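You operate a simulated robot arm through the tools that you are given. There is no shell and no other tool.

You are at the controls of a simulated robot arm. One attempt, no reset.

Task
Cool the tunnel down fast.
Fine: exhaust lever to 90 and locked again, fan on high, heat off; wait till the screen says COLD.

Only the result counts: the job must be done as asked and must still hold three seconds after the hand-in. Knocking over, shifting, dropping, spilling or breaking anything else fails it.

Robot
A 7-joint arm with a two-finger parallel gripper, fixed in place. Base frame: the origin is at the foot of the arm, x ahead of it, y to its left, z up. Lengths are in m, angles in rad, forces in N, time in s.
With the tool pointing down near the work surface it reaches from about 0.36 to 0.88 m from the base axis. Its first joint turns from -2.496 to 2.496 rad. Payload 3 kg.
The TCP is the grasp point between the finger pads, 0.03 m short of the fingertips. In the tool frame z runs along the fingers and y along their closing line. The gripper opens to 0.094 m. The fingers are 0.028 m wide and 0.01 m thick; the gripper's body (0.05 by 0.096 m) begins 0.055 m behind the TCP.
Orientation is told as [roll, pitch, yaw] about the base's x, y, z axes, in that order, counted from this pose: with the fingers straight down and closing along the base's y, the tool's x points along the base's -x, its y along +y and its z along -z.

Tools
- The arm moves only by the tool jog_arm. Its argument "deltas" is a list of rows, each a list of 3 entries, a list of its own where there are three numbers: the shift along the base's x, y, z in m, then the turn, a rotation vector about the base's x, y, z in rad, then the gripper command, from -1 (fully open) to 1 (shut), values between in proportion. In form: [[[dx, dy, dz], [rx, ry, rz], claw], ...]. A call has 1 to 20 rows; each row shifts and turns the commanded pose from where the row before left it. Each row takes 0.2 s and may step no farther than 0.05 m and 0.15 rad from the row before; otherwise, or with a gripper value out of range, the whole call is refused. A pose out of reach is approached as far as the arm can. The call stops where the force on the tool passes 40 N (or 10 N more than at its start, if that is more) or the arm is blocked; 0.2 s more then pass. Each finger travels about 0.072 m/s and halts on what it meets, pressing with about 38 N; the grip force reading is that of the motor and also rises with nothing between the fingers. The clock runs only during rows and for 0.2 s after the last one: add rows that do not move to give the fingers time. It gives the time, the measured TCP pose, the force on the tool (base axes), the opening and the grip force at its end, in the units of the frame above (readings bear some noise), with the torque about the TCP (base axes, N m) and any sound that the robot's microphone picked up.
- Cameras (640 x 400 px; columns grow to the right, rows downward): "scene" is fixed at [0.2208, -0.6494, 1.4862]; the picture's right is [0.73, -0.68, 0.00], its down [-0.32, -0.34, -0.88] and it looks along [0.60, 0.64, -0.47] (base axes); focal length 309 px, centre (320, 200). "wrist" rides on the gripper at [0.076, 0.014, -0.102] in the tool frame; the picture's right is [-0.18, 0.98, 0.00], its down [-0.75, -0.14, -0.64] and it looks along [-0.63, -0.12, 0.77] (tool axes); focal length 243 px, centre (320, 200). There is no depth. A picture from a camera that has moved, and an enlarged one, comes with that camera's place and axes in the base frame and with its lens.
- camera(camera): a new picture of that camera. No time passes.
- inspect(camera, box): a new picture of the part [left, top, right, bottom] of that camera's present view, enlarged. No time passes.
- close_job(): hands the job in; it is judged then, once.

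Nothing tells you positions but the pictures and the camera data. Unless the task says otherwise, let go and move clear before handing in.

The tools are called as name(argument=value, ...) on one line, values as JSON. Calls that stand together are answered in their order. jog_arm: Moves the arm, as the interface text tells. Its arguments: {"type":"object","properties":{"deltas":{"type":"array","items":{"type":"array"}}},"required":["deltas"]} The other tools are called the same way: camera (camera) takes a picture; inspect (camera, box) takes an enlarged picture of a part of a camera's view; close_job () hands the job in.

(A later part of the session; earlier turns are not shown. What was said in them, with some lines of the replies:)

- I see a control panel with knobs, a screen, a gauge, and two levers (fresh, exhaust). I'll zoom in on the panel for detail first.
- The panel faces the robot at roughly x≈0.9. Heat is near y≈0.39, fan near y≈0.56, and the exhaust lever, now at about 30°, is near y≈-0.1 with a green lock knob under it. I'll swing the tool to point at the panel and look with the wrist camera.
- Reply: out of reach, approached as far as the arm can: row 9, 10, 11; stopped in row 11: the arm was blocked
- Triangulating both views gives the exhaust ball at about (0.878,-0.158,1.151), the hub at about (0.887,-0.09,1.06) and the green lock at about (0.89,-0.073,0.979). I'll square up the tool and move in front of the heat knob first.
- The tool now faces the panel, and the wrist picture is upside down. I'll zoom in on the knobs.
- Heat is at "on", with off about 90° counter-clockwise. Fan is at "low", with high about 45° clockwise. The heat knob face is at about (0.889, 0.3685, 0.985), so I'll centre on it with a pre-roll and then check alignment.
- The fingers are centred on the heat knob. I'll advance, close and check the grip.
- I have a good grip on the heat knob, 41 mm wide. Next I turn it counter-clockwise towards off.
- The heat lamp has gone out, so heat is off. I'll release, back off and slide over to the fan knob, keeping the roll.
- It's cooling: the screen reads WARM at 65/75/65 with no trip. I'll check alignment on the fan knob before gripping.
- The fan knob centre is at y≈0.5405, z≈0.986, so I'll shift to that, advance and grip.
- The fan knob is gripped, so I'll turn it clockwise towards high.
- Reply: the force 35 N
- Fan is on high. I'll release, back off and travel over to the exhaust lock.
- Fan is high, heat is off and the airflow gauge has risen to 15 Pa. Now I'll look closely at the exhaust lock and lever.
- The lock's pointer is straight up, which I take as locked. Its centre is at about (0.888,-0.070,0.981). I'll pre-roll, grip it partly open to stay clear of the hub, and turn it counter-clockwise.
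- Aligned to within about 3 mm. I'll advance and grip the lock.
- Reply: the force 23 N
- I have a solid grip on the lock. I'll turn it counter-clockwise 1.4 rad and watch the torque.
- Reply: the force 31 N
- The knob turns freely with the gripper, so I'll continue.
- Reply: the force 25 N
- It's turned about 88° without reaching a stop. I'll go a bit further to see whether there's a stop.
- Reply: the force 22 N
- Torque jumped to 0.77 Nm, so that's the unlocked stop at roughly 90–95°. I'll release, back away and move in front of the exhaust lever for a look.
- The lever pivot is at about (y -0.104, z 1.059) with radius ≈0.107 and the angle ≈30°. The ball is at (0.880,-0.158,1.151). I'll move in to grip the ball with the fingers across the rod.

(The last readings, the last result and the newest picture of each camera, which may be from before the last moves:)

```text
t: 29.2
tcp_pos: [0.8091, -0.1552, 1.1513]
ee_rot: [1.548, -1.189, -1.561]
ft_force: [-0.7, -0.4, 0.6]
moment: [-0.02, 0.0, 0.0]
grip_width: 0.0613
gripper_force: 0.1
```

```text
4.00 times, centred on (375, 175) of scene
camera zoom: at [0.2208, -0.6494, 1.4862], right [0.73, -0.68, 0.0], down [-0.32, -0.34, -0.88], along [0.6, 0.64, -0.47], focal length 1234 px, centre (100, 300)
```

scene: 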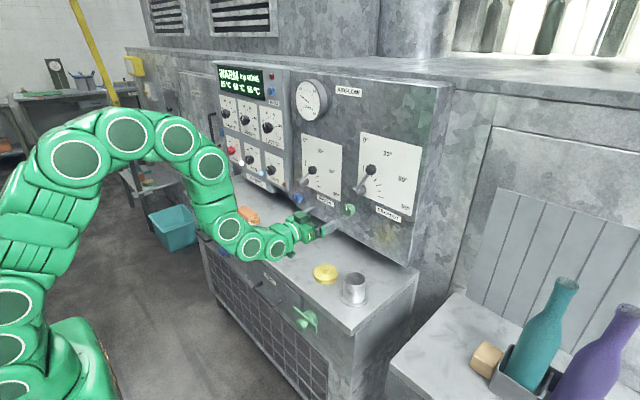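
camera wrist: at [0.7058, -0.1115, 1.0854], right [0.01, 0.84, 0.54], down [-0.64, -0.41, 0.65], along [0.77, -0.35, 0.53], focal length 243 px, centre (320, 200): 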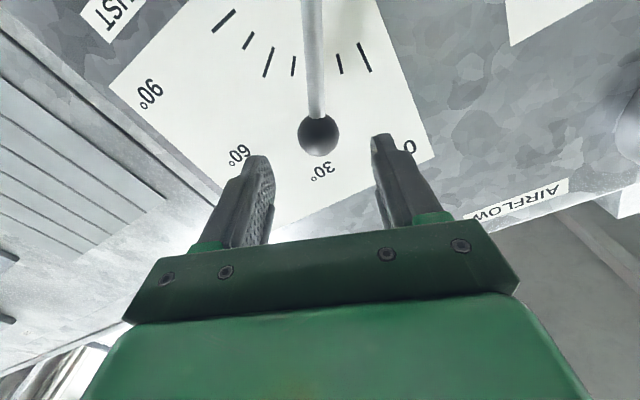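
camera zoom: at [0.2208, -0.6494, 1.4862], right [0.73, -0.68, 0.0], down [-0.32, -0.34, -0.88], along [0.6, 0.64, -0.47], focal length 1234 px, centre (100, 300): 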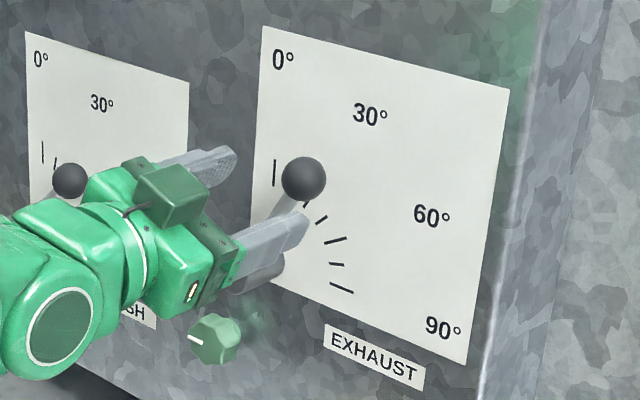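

The lock pointer now lies horizontal, so it's unlocked, and the ball is centred between the fingers. I'll advance and close on it.

jog_arm(deltas=[[[0.02, -0.002, -0.001], [0, 0, 0], -0.3], [[0.02, 0, 0], [0, 0, 0], -0.3], [[0.017, 0, 0], [0, 0, 0], -0.3], [[0, 0, 0], [0, 0, 0], 1], [[0, 0, 0], [0, 0, 0], 1], [[0, 0, 0], [0, 0, 0], 1], [[0, 0, 0], [0, 0, 0], 1]])

inspect(camera="wrist", box=[160, 70, 480, 270])

inspect(camera="scene", box=[325, 125, 425, 225])

```text
t: 30.8
tcp_pos: [0.8652, -0.1598, 1.1514]
ee_rot: [1.55, -1.187, -1.561]
ft_force: [11.2, 2.3, -4.6]
moment: [-0.06, -0.07, -0.02]
grip_width: 0.0313
gripper_force: 45.1
```

```text
2.00 times, centred on (320, 170) of wrist
camera zoom: at [0.762, -0.1162, 1.0867], right [0.01, 0.84, 0.54], down [-0.64, -0.41, 0.65], along [0.77, -0.35, 0.53], focal length 485 px, centre (320, 260)
```

zoom: 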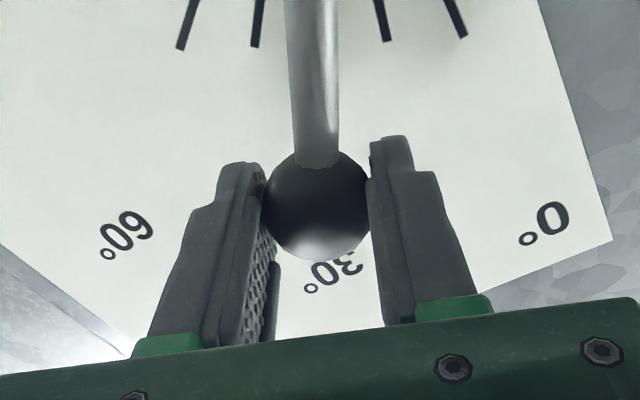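

```text
4.00 times, centred on (375, 175) of scene
camera zoom: at [0.2208, -0.6494, 1.4862], right [0.73, -0.68, 0.0], down [-0.32, -0.34, -0.88], along [0.6, 0.64, -0.47], focal length 1234 px, centre (100, 300)
```

zoom: 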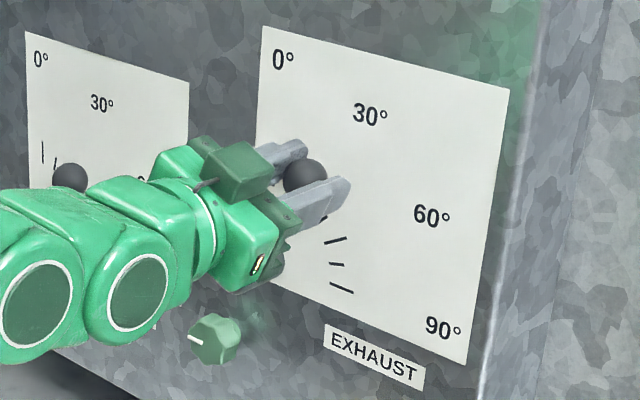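

The ball is gripped at 31 mm. I'll sweep along the arc, the first half from 30° to 60°.

jog_arm(deltas=[[[0, -0.00788, -0.00501], [0.07, 0, 0], 1], [[0, -0.0074, -0.00569], [0.07, 0, 0], 1], [[0, -0.00688, -0.0063], [0.07, 0, 0], 1], [[0, -0.0063, -0.00688], [0.07, 0, 0], 1], [[0, -0.00569, -0.0074], [0.07, 0, 0], 1], [[0, -0.00501, -0.00788], [0.07, 0, 0], 1]])

inspect(camera="wrist", box=[160, 70, 480, 270])

inspect(camera="scene", box=[325, 125, 425, 225])

```text
t: 32.2
tcp_pos: [0.8646, -0.1977, 1.1121]
ee_rot: [1.555, -0.767, -1.568]
ft_force: [-17.5, 0.8, 4.5]
moment: [0.45, 0.05, 0.08]
grip_width: 0.0312
gripper_force: 45.0
```

```text
2.00 times, centred on (320, 170) of wrist
camera zoom: at [0.7613, -0.1321, 1.0693], right [0.01, 0.55, 0.84], down [-0.64, -0.64, 0.43], along [0.77, -0.54, 0.34], focal length 485 px, centre (320, 260)
```

zoom: 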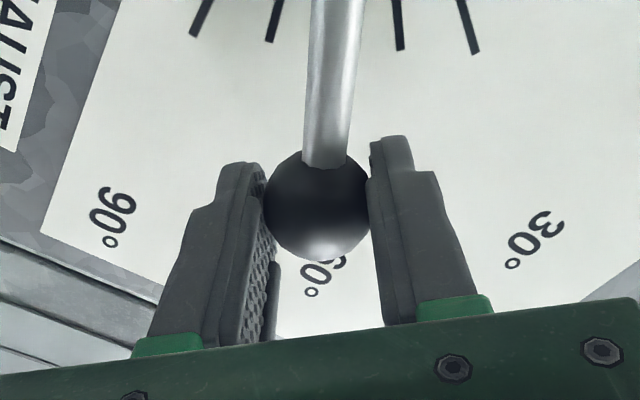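

```text
4.00 times, centred on (375, 175) of scene
camera zoom: at [0.2208, -0.6494, 1.4862], right [0.73, -0.68, 0.0], down [-0.32, -0.34, -0.88], along [0.6, 0.64, -0.47], focal length 1234 px, centre (100, 300)
```

zoom: 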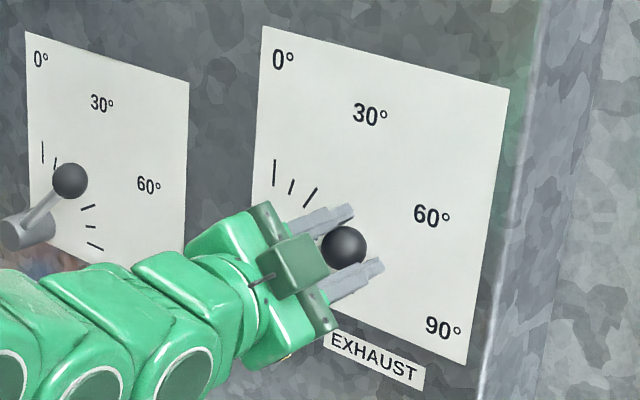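

The lever follows smoothly and is at about 60°. I'll continue to 90°.

jog_arm(deltas=[[[0, -0.00431, -0.00828], [0.08, 0, 0], 1], [[0, -0.00357, -0.00862], [0.08, 0, 0], 1], [[0, -0.0028, -0.0089], [0.08, 0, 0], 1], [[0, -0.00202, -0.00912], [0.08, 0, 0], 1], [[0, -0.00122, -0.00924], [0.08, 0, 0], 1], [[0, -0.00041, -0.00933], [0.08, 0, 0], 1], [[0, 0, 0], [0, 0, 0], 1]])

camera(camera="wrist")

inspect(camera="scene", box=[325, 125, 425, 225])

```text
t: 33.8
tcp_pos: [0.8642, -0.2114, 1.0602]
ee_rot: [1.562, -0.286, -1.571]
ft_force: [-11.2, -3.7, 22.6]
moment: [0.12, -0.31, 0.19]
grip_width: 0.0316
gripper_force: 44.9
```

```text
taken
camera wrist: at [0.7614, -0.1337, 1.0521], right [0.01, 0.1, 0.99], down [-0.64, -0.76, 0.08], along [0.77, -0.64, 0.06], focal length 243 px, centre (320, 200)
```

wrist: 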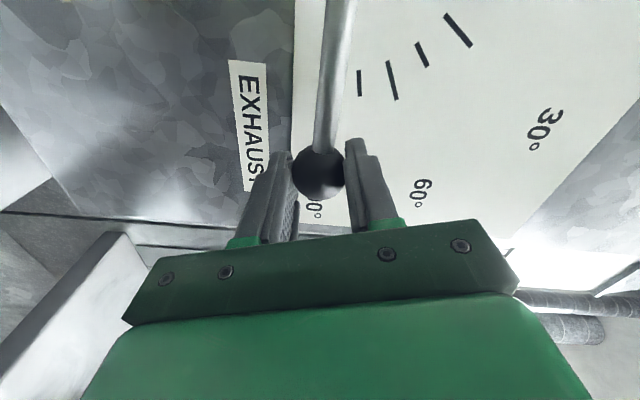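

```text
4.00 times, centred on (375, 175) of scene
camera zoom: at [0.2208, -0.6494, 1.4862], right [0.73, -0.68, 0.0], down [-0.32, -0.34, -0.88], along [0.6, 0.64, -0.47], focal length 1234 px, centre (100, 300)
```

zoom: 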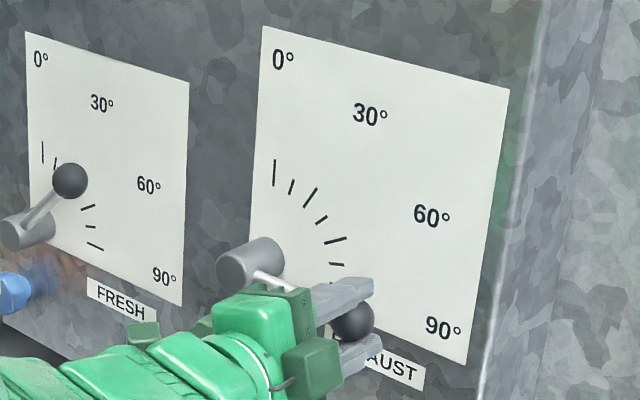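

The lever is about level, and an upward reaction of 22 N suggests the end stop. I'll nudge slightly to confirm and then check the view.

jog_arm(deltas=[[[0, 0, -0.0015], [0, 0, 0], 1], [[0, 0, 0], [0, 0, 0], 1]])

inspect(camera="wrist", box=[220, 0, 480, 220])

```text
t: 34.2
tcp_pos: [0.8659, -0.2105, 1.0609]
ee_rot: [1.563, -0.29, -1.571]
ft_force: [-26.2, 5.1, 8.2]
moment: [-0.05, 0.03, 0.48]
grip_width: 0.0314
gripper_force: 45.3
stopped in row 1: the force on the tool passed its limit at 44 N (the readings are from after the stop); the commanded pose is now the measured one
```

```text
1.82 times, centred on (350, 110) of wrist
camera zoom: at [0.7617, -0.1338, 1.0521], right [0.01, 0.1, 0.99], down [-0.64, -0.76, 0.08], along [0.77, -0.64, 0.06], focal length 441 px, centre (266, 364)
```

zoom: 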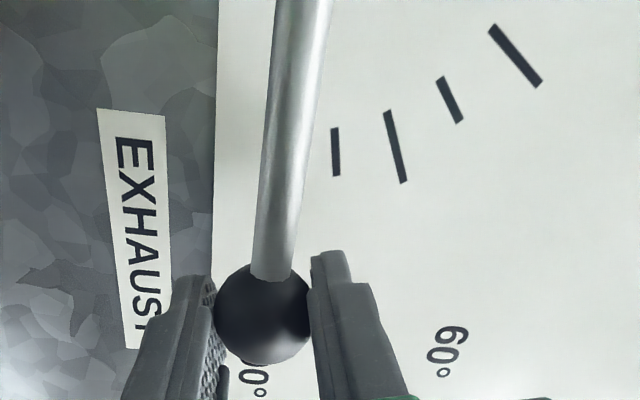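

That's a hard stop, so the lever is at its 90° end. I'll release, back out and look.

jog_arm(deltas=[[[0, 0, 0], [0, 0, 0], -0.3], [[0, 0, 0], [0, 0, 0], -0.3], [[-0.03, 0, 0], [0, 0, 0], -0.3], [[-0.03, 0, 0], [0, 0, 0], -0.3], [[-0.025, 0, 0], [-0.14, 0, 0], -0.3], [[0, 0.02, -0.012], [-0.14, 0, 0], -0.3], [[0, 0.02, -0.012], [-0.14, 0, 0], -0.3], [[0, 0.02, -0.012], [-0.14, 0, 0], -0.3], [[0, 0.02, -0.012], [-0.14, 0, 0], -0.3], [[0, 0.02, -0.012], [-0.14, 0, 0], -0.3], [[0, 0.02, -0.012], [-0.14, 0, 0], -0.3], [[0, 0.02, -0.009], [-0.14, 0, 0], -0.3], [[0, 0.0, 0], [-0.14, 0, 0], -0.3], [[0, 0, 0], [0, 0, 0], -0.3]])

camera(camera="wrist")

inspect(camera="scene", box=[325, 125, 425, 225])

inspect(camera="scene", box=[210, 55, 310, 195])

```text
t: 37.2
tcp_pos: [0.7795, -0.0728, 0.9774]
ee_rot: [1.551, -1.548, -1.563]
ft_force: [-0.1, -0.1, -0.2]
moment: [0.0, 0.01, 0.0]
grip_width: 0.0613
gripper_force: 0.1
```

```text
taken
camera wrist: at [0.6771, -0.0549, 0.901], right [0.01, 0.98, 0.21], down [-0.64, -0.15, 0.75], along [0.77, -0.14, 0.63], focal length 243 px, centre (320, 200)
```

wrist: 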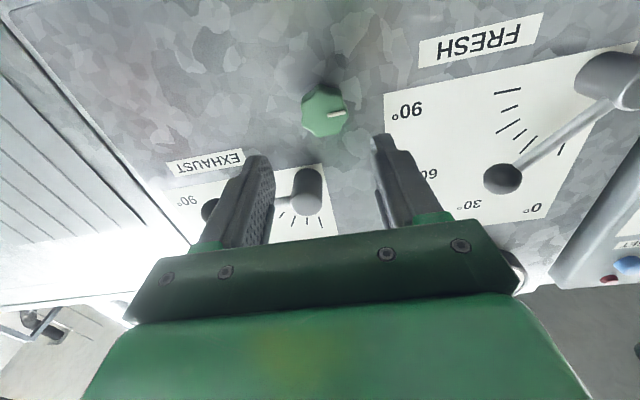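

```text
4.00 times, centred on (375, 175) of scene
camera zoom: at [0.2208, -0.6494, 1.4862], right [0.73, -0.68, 0.0], down [-0.32, -0.34, -0.88], along [0.6, 0.64, -0.47], focal length 1234 px, centre (100, 300)
```

zoom: 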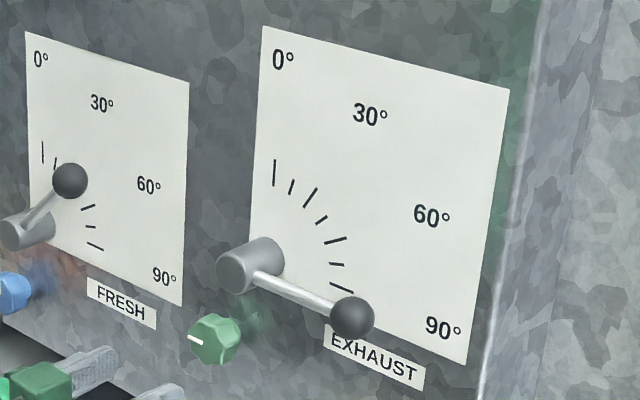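

```text
2.86 times, centred on (260, 125) of scene
camera zoom: at [0.2208, -0.6494, 1.4862], right [0.73, -0.68, 0.0], down [-0.32, -0.34, -0.88], along [0.6, 0.64, -0.47], focal length 882 px, centre (491, 414)
```

zoom: 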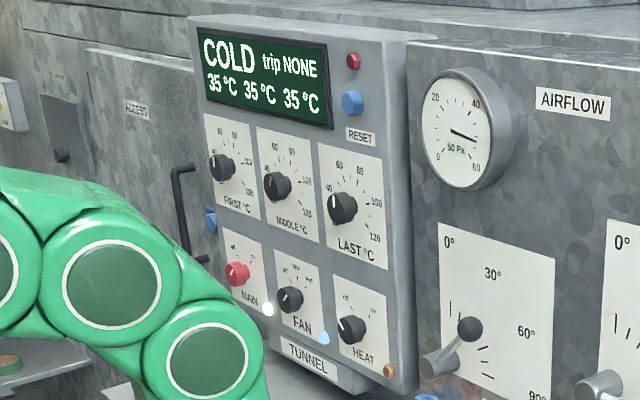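

The screen already reads COLD with no trip, and the lever sits at 90° along the plate edge. Next I re-lock, rolling to about -0.85 before gripping the green knob.

jog_arm(deltas=[[[0, 0.001, 0.0005], [-0.145, 0, 0], -0.3], [[0, 0.001, 0.0005], [-0.145, 0, 0], -0.3], [[0, 0, 0.0005], [-0.145, 0, 0], -0.3], [[0, 0, 0], [-0.145, 0, 0], -0.3], [[0, 0, 0], [-0.145, 0, 0], -0.3], [[0.02, 0, 0], [-0.145, 0, 0], -0.3], [[0, 0, 0], [0, 0, 0], -0.3]])

camera(camera="wrist")

```text
t: 38.8
tcp_pos: [0.7996, -0.0702, 0.9787]
ee_rot: [-1.579, -0.722, 1.569]
ft_force: [0.4, 0.8, -0.3]
moment: [-0.02, 0.0, -0.02]
grip_width: 0.0613
gripper_force: 0.1
```

```text
taken
camera wrist: at [0.6966, -0.1164, 0.9173], right [0.01, 0.79, -0.62], down [-0.64, 0.48, 0.6], along [0.77, 0.39, 0.51], focal length 243 px, centre (320, 200)
```

wrist: 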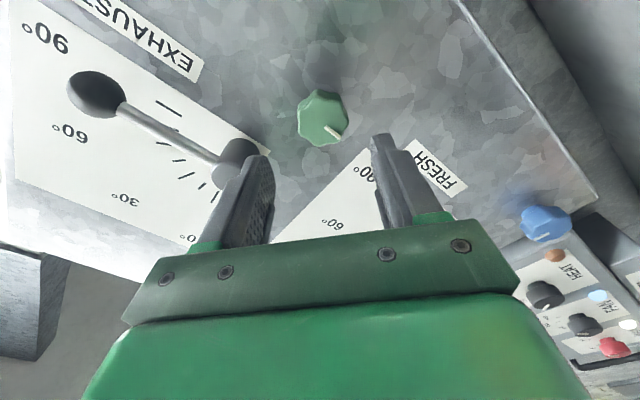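

The knob is centred, so I'll advance and grip.

jog_arm(deltas=[[[0.02, 0, 0], [0, 0, 0], -0.3], [[0.02, 0, 0], [0, 0, 0], -0.3], [[0.017, 0, 0], [0, 0, 0], -0.3], [[0.01, 0, 0], [0, 0, 0], -0.3], [[0, 0, 0], [0, 0, 0], 1], [[0, 0, 0], [0, 0, 0], 1], [[0, 0, 0], [0, 0, 0], 1]])

inspect(camera="wrist", box=[160, 70, 480, 270])

```text
t: 40.4
tcp_pos: [0.8675, -0.0683, 0.9794]
ee_rot: [-1.579, -0.722, 1.57]
ft_force: [16.0, 11.5, -10.2]
moment: [0.04, 0.46, 0.15]
grip_width: 0.0391
gripper_force: 44.7
```

```text
2.00 times, centred on (320, 170) of wrist
camera zoom: at [0.7637, -0.1161, 0.9159], right [0.01, 0.79, -0.62], down [-0.64, 0.48, 0.6], along [0.77, 0.39, 0.51], focal length 485 px, centre (320, 260)
```

zoom: 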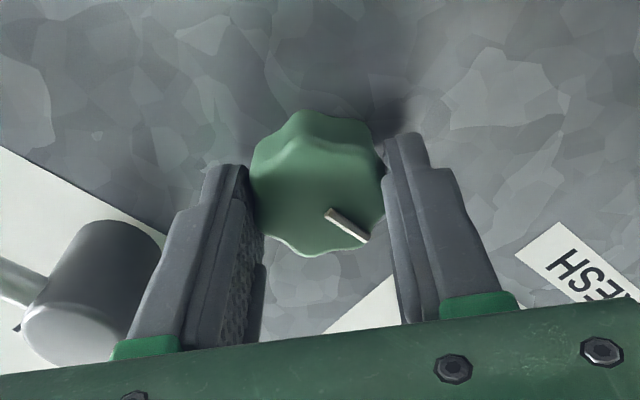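

Gripped again. I'll turn it clockwise back to locked, about 1.6 rad.

jog_arm(deltas=[[[0, 0, 0], [0.14, 0, 0], 1], [[0, 0, 0], [0.14, 0, 0], 1], [[0, 0, 0], [0.14, 0, 0], 1], [[0, 0, 0], [0.14, 0, 0], 1], [[0, 0, 0], [0.14, 0, 0], 1], [[0, 0, 0], [0.14, 0, 0], 1], [[0, 0, 0], [0.14, 0, 0], 1], [[0, 0, 0], [0.14, 0, 0], 1], [[0, 0, 0], [0.14, 0, 0], 1], [[0, 0, 0], [0.14, 0, 0], 1], [[0, 0, 0], [0.12, 0, 0], 1]])

inspect(camera="wrist", box=[160, 70, 480, 270])

inspect(camera="scene", box=[325, 125, 425, 225])

```text
t: 42.8
tcp_pos: [0.867, -0.0702, 0.9796]
ee_rot: [1.557, -0.895, -1.57]
ft_force: [-26.2, -4.1, -17.4]
moment: [-0.02, 0.26, -0.58]
grip_width: 0.039
gripper_force: 45.4
```

```text
2.00 times, centred on (320, 170) of wrist
camera zoom: at [0.7638, -0.0103, 0.9286], right [0.01, 0.65, 0.76], down [-0.64, -0.58, 0.51], along [0.77, -0.49, 0.41], focal length 485 px, centre (320, 260)
```

zoom: 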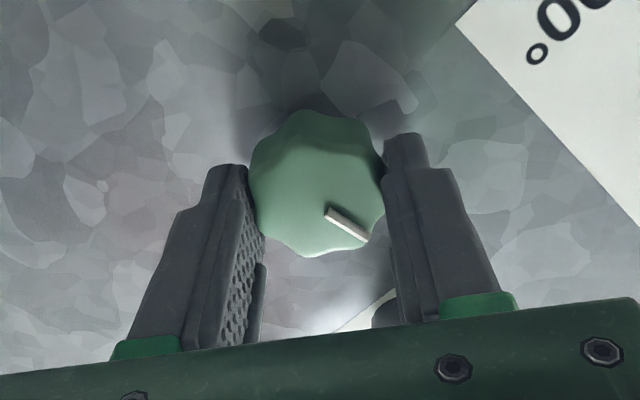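

```text
4.00 times, centred on (375, 175) of scene
camera zoom: at [0.2208, -0.6494, 1.4862], right [0.73, -0.68, 0.0], down [-0.32, -0.34, -0.88], along [0.6, 0.64, -0.47], focal length 1234 px, centre (100, 300)
```

zoom: 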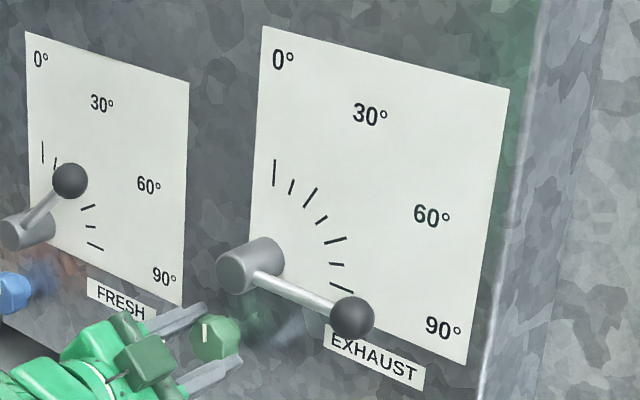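

The pointer is back up. I'll nudge a bit further to seat it against the lock stop.

jog_arm(deltas=[[[0, 0, 0], [0.06, 0, 0], 1], [[0, 0, 0], [0.06, 0, 0], 1], [[0, 0, 0], [0.04, 0, 0], 1]])

inspect(camera="wrist", box=[160, 70, 480, 270])

```text
t: 43.6
tcp_pos: [0.8664, -0.0721, 0.98]
ee_rot: [1.56, -0.735, -1.573]
ft_force: [-9.4, -22.8, -20.5]
moment: [-0.72, 0.59, -0.94]
grip_width: 0.0392
gripper_force: 44.7
```

```text
2.00 times, centred on (320, 170) of wrist
camera zoom: at [0.7647, -0.004, 0.9392], right [0.01, 0.52, 0.85], down [-0.65, -0.65, 0.41], along [0.76, -0.55, 0.33], focal length 485 px, centre (320, 260)
```

zoom: 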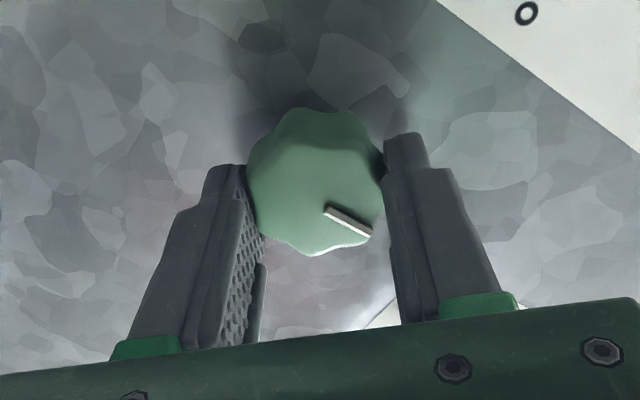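

Torque of -0.72 Nm means the lock is seated at its stop. I'll release, back well clear and verify everything.

jog_arm(deltas=[[[0, 0, 0], [0, 0, 0], -0.3], [[0, 0, 0], [0, 0, 0], -0.3], [[-0.03, 0, 0], [0, 0, 0], -0.3], [[-0.03, 0, 0], [0, 0, 0], -0.3], [[-0.03, 0, 0], [-0.14, 0, 0], -0.3], [[-0.02, 0, 0.02], [-0.14, 0, 0], -0.3], [[0, 0.04, 0.02], [-0.14, 0, 0], -0.3], [[0, 0.04, 0.02], [-0.14, 0, 0], -0.3], [[0, 0.04, 0.02], [-0.14, 0, 0], -0.3], [[0, 0, 0], [0, 0, 0], -0.3]])

camera(camera="wrist")

camera(camera="scene")

inspect(camera="scene", box=[325, 125, 425, 225])

inspect(camera="scene", box=[210, 55, 310, 195])

```text
t: 45.8
tcp_pos: [0.7587, 0.0511, 1.0603]
ee_rot: [1.548, -1.44, -1.556]
ft_force: [0.0, 0.6, -0.4]
moment: [0.01, -0.01, -0.01]
grip_width: 0.0607
gripper_force: 0.1
```

```text
taken
camera wrist: at [0.6559, 0.0768, 0.9856], right [0.01, 0.95, 0.31], down [-0.64, -0.23, 0.73], along [0.77, -0.21, 0.61], focal length 243 px, centre (320, 200)
```

wrist: 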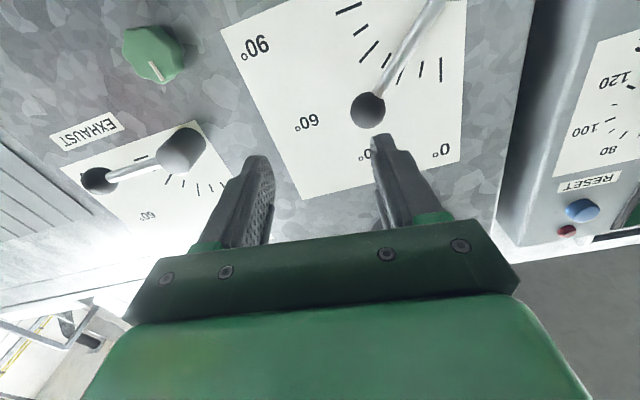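

```text
taken
```

scene: 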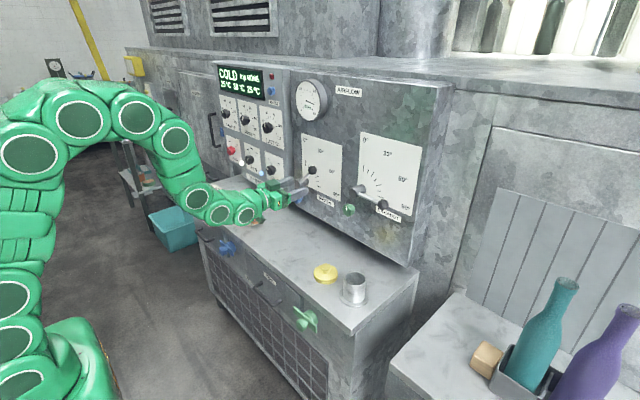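

```text
4.00 times, centred on (375, 175) of scene
camera zoom: at [0.2208, -0.6494, 1.4862], right [0.73, -0.68, 0.0], down [-0.32, -0.34, -0.88], along [0.6, 0.64, -0.47], focal length 1234 px, centre (100, 300)
```

zoom: 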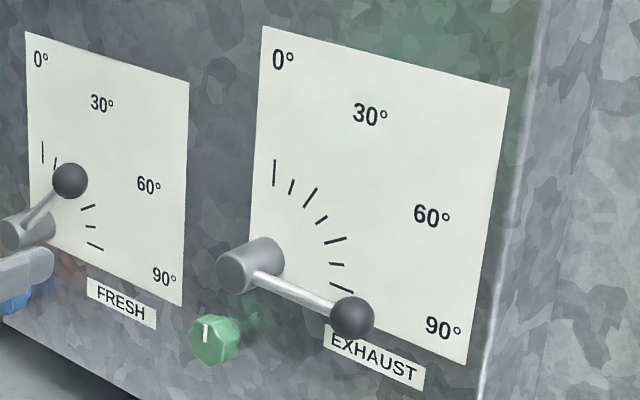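

```text
2.86 times, centred on (260, 125) of scene
camera zoom: at [0.2208, -0.6494, 1.4862], right [0.73, -0.68, 0.0], down [-0.32, -0.34, -0.88], along [0.6, 0.64, -0.47], focal length 882 px, centre (491, 414)
```

zoom: 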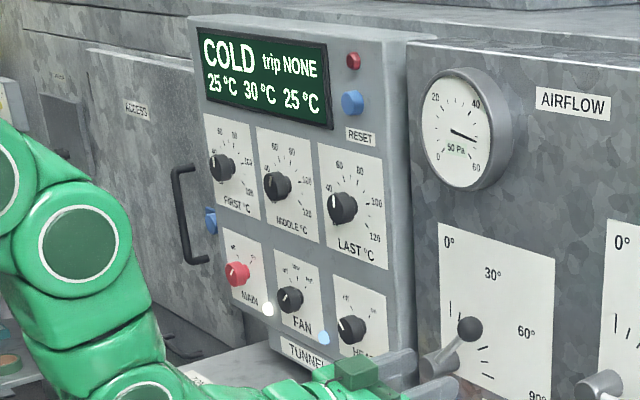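

The screen reads COLD with no trip, the exhaust lever is at 90° and its lock is back at the original upright position. Fan is on high, heat is off, the gripper is clear and nothing was disturbed, so I'm handing in.

close_job()

```text
The job is handed in.
```

The tunnel is cooled down and the job is handed in. The screen read COLD at 25/30/25 °C with no trip.

- **Exhaust lever:** it is at its 90° end stop. The green lock knob is back upright and seated against its stop, which I took as locked because it has no markings.
- **Fan:** it is on high, and the airflow gauge rose from 10 Pa to 50 Pa over the job.
- **Heat:** it is off and its lamp is out.

I saw nothing knocked or moved on the bench or panel. The gripper was open and clear of the panel when I handed in.
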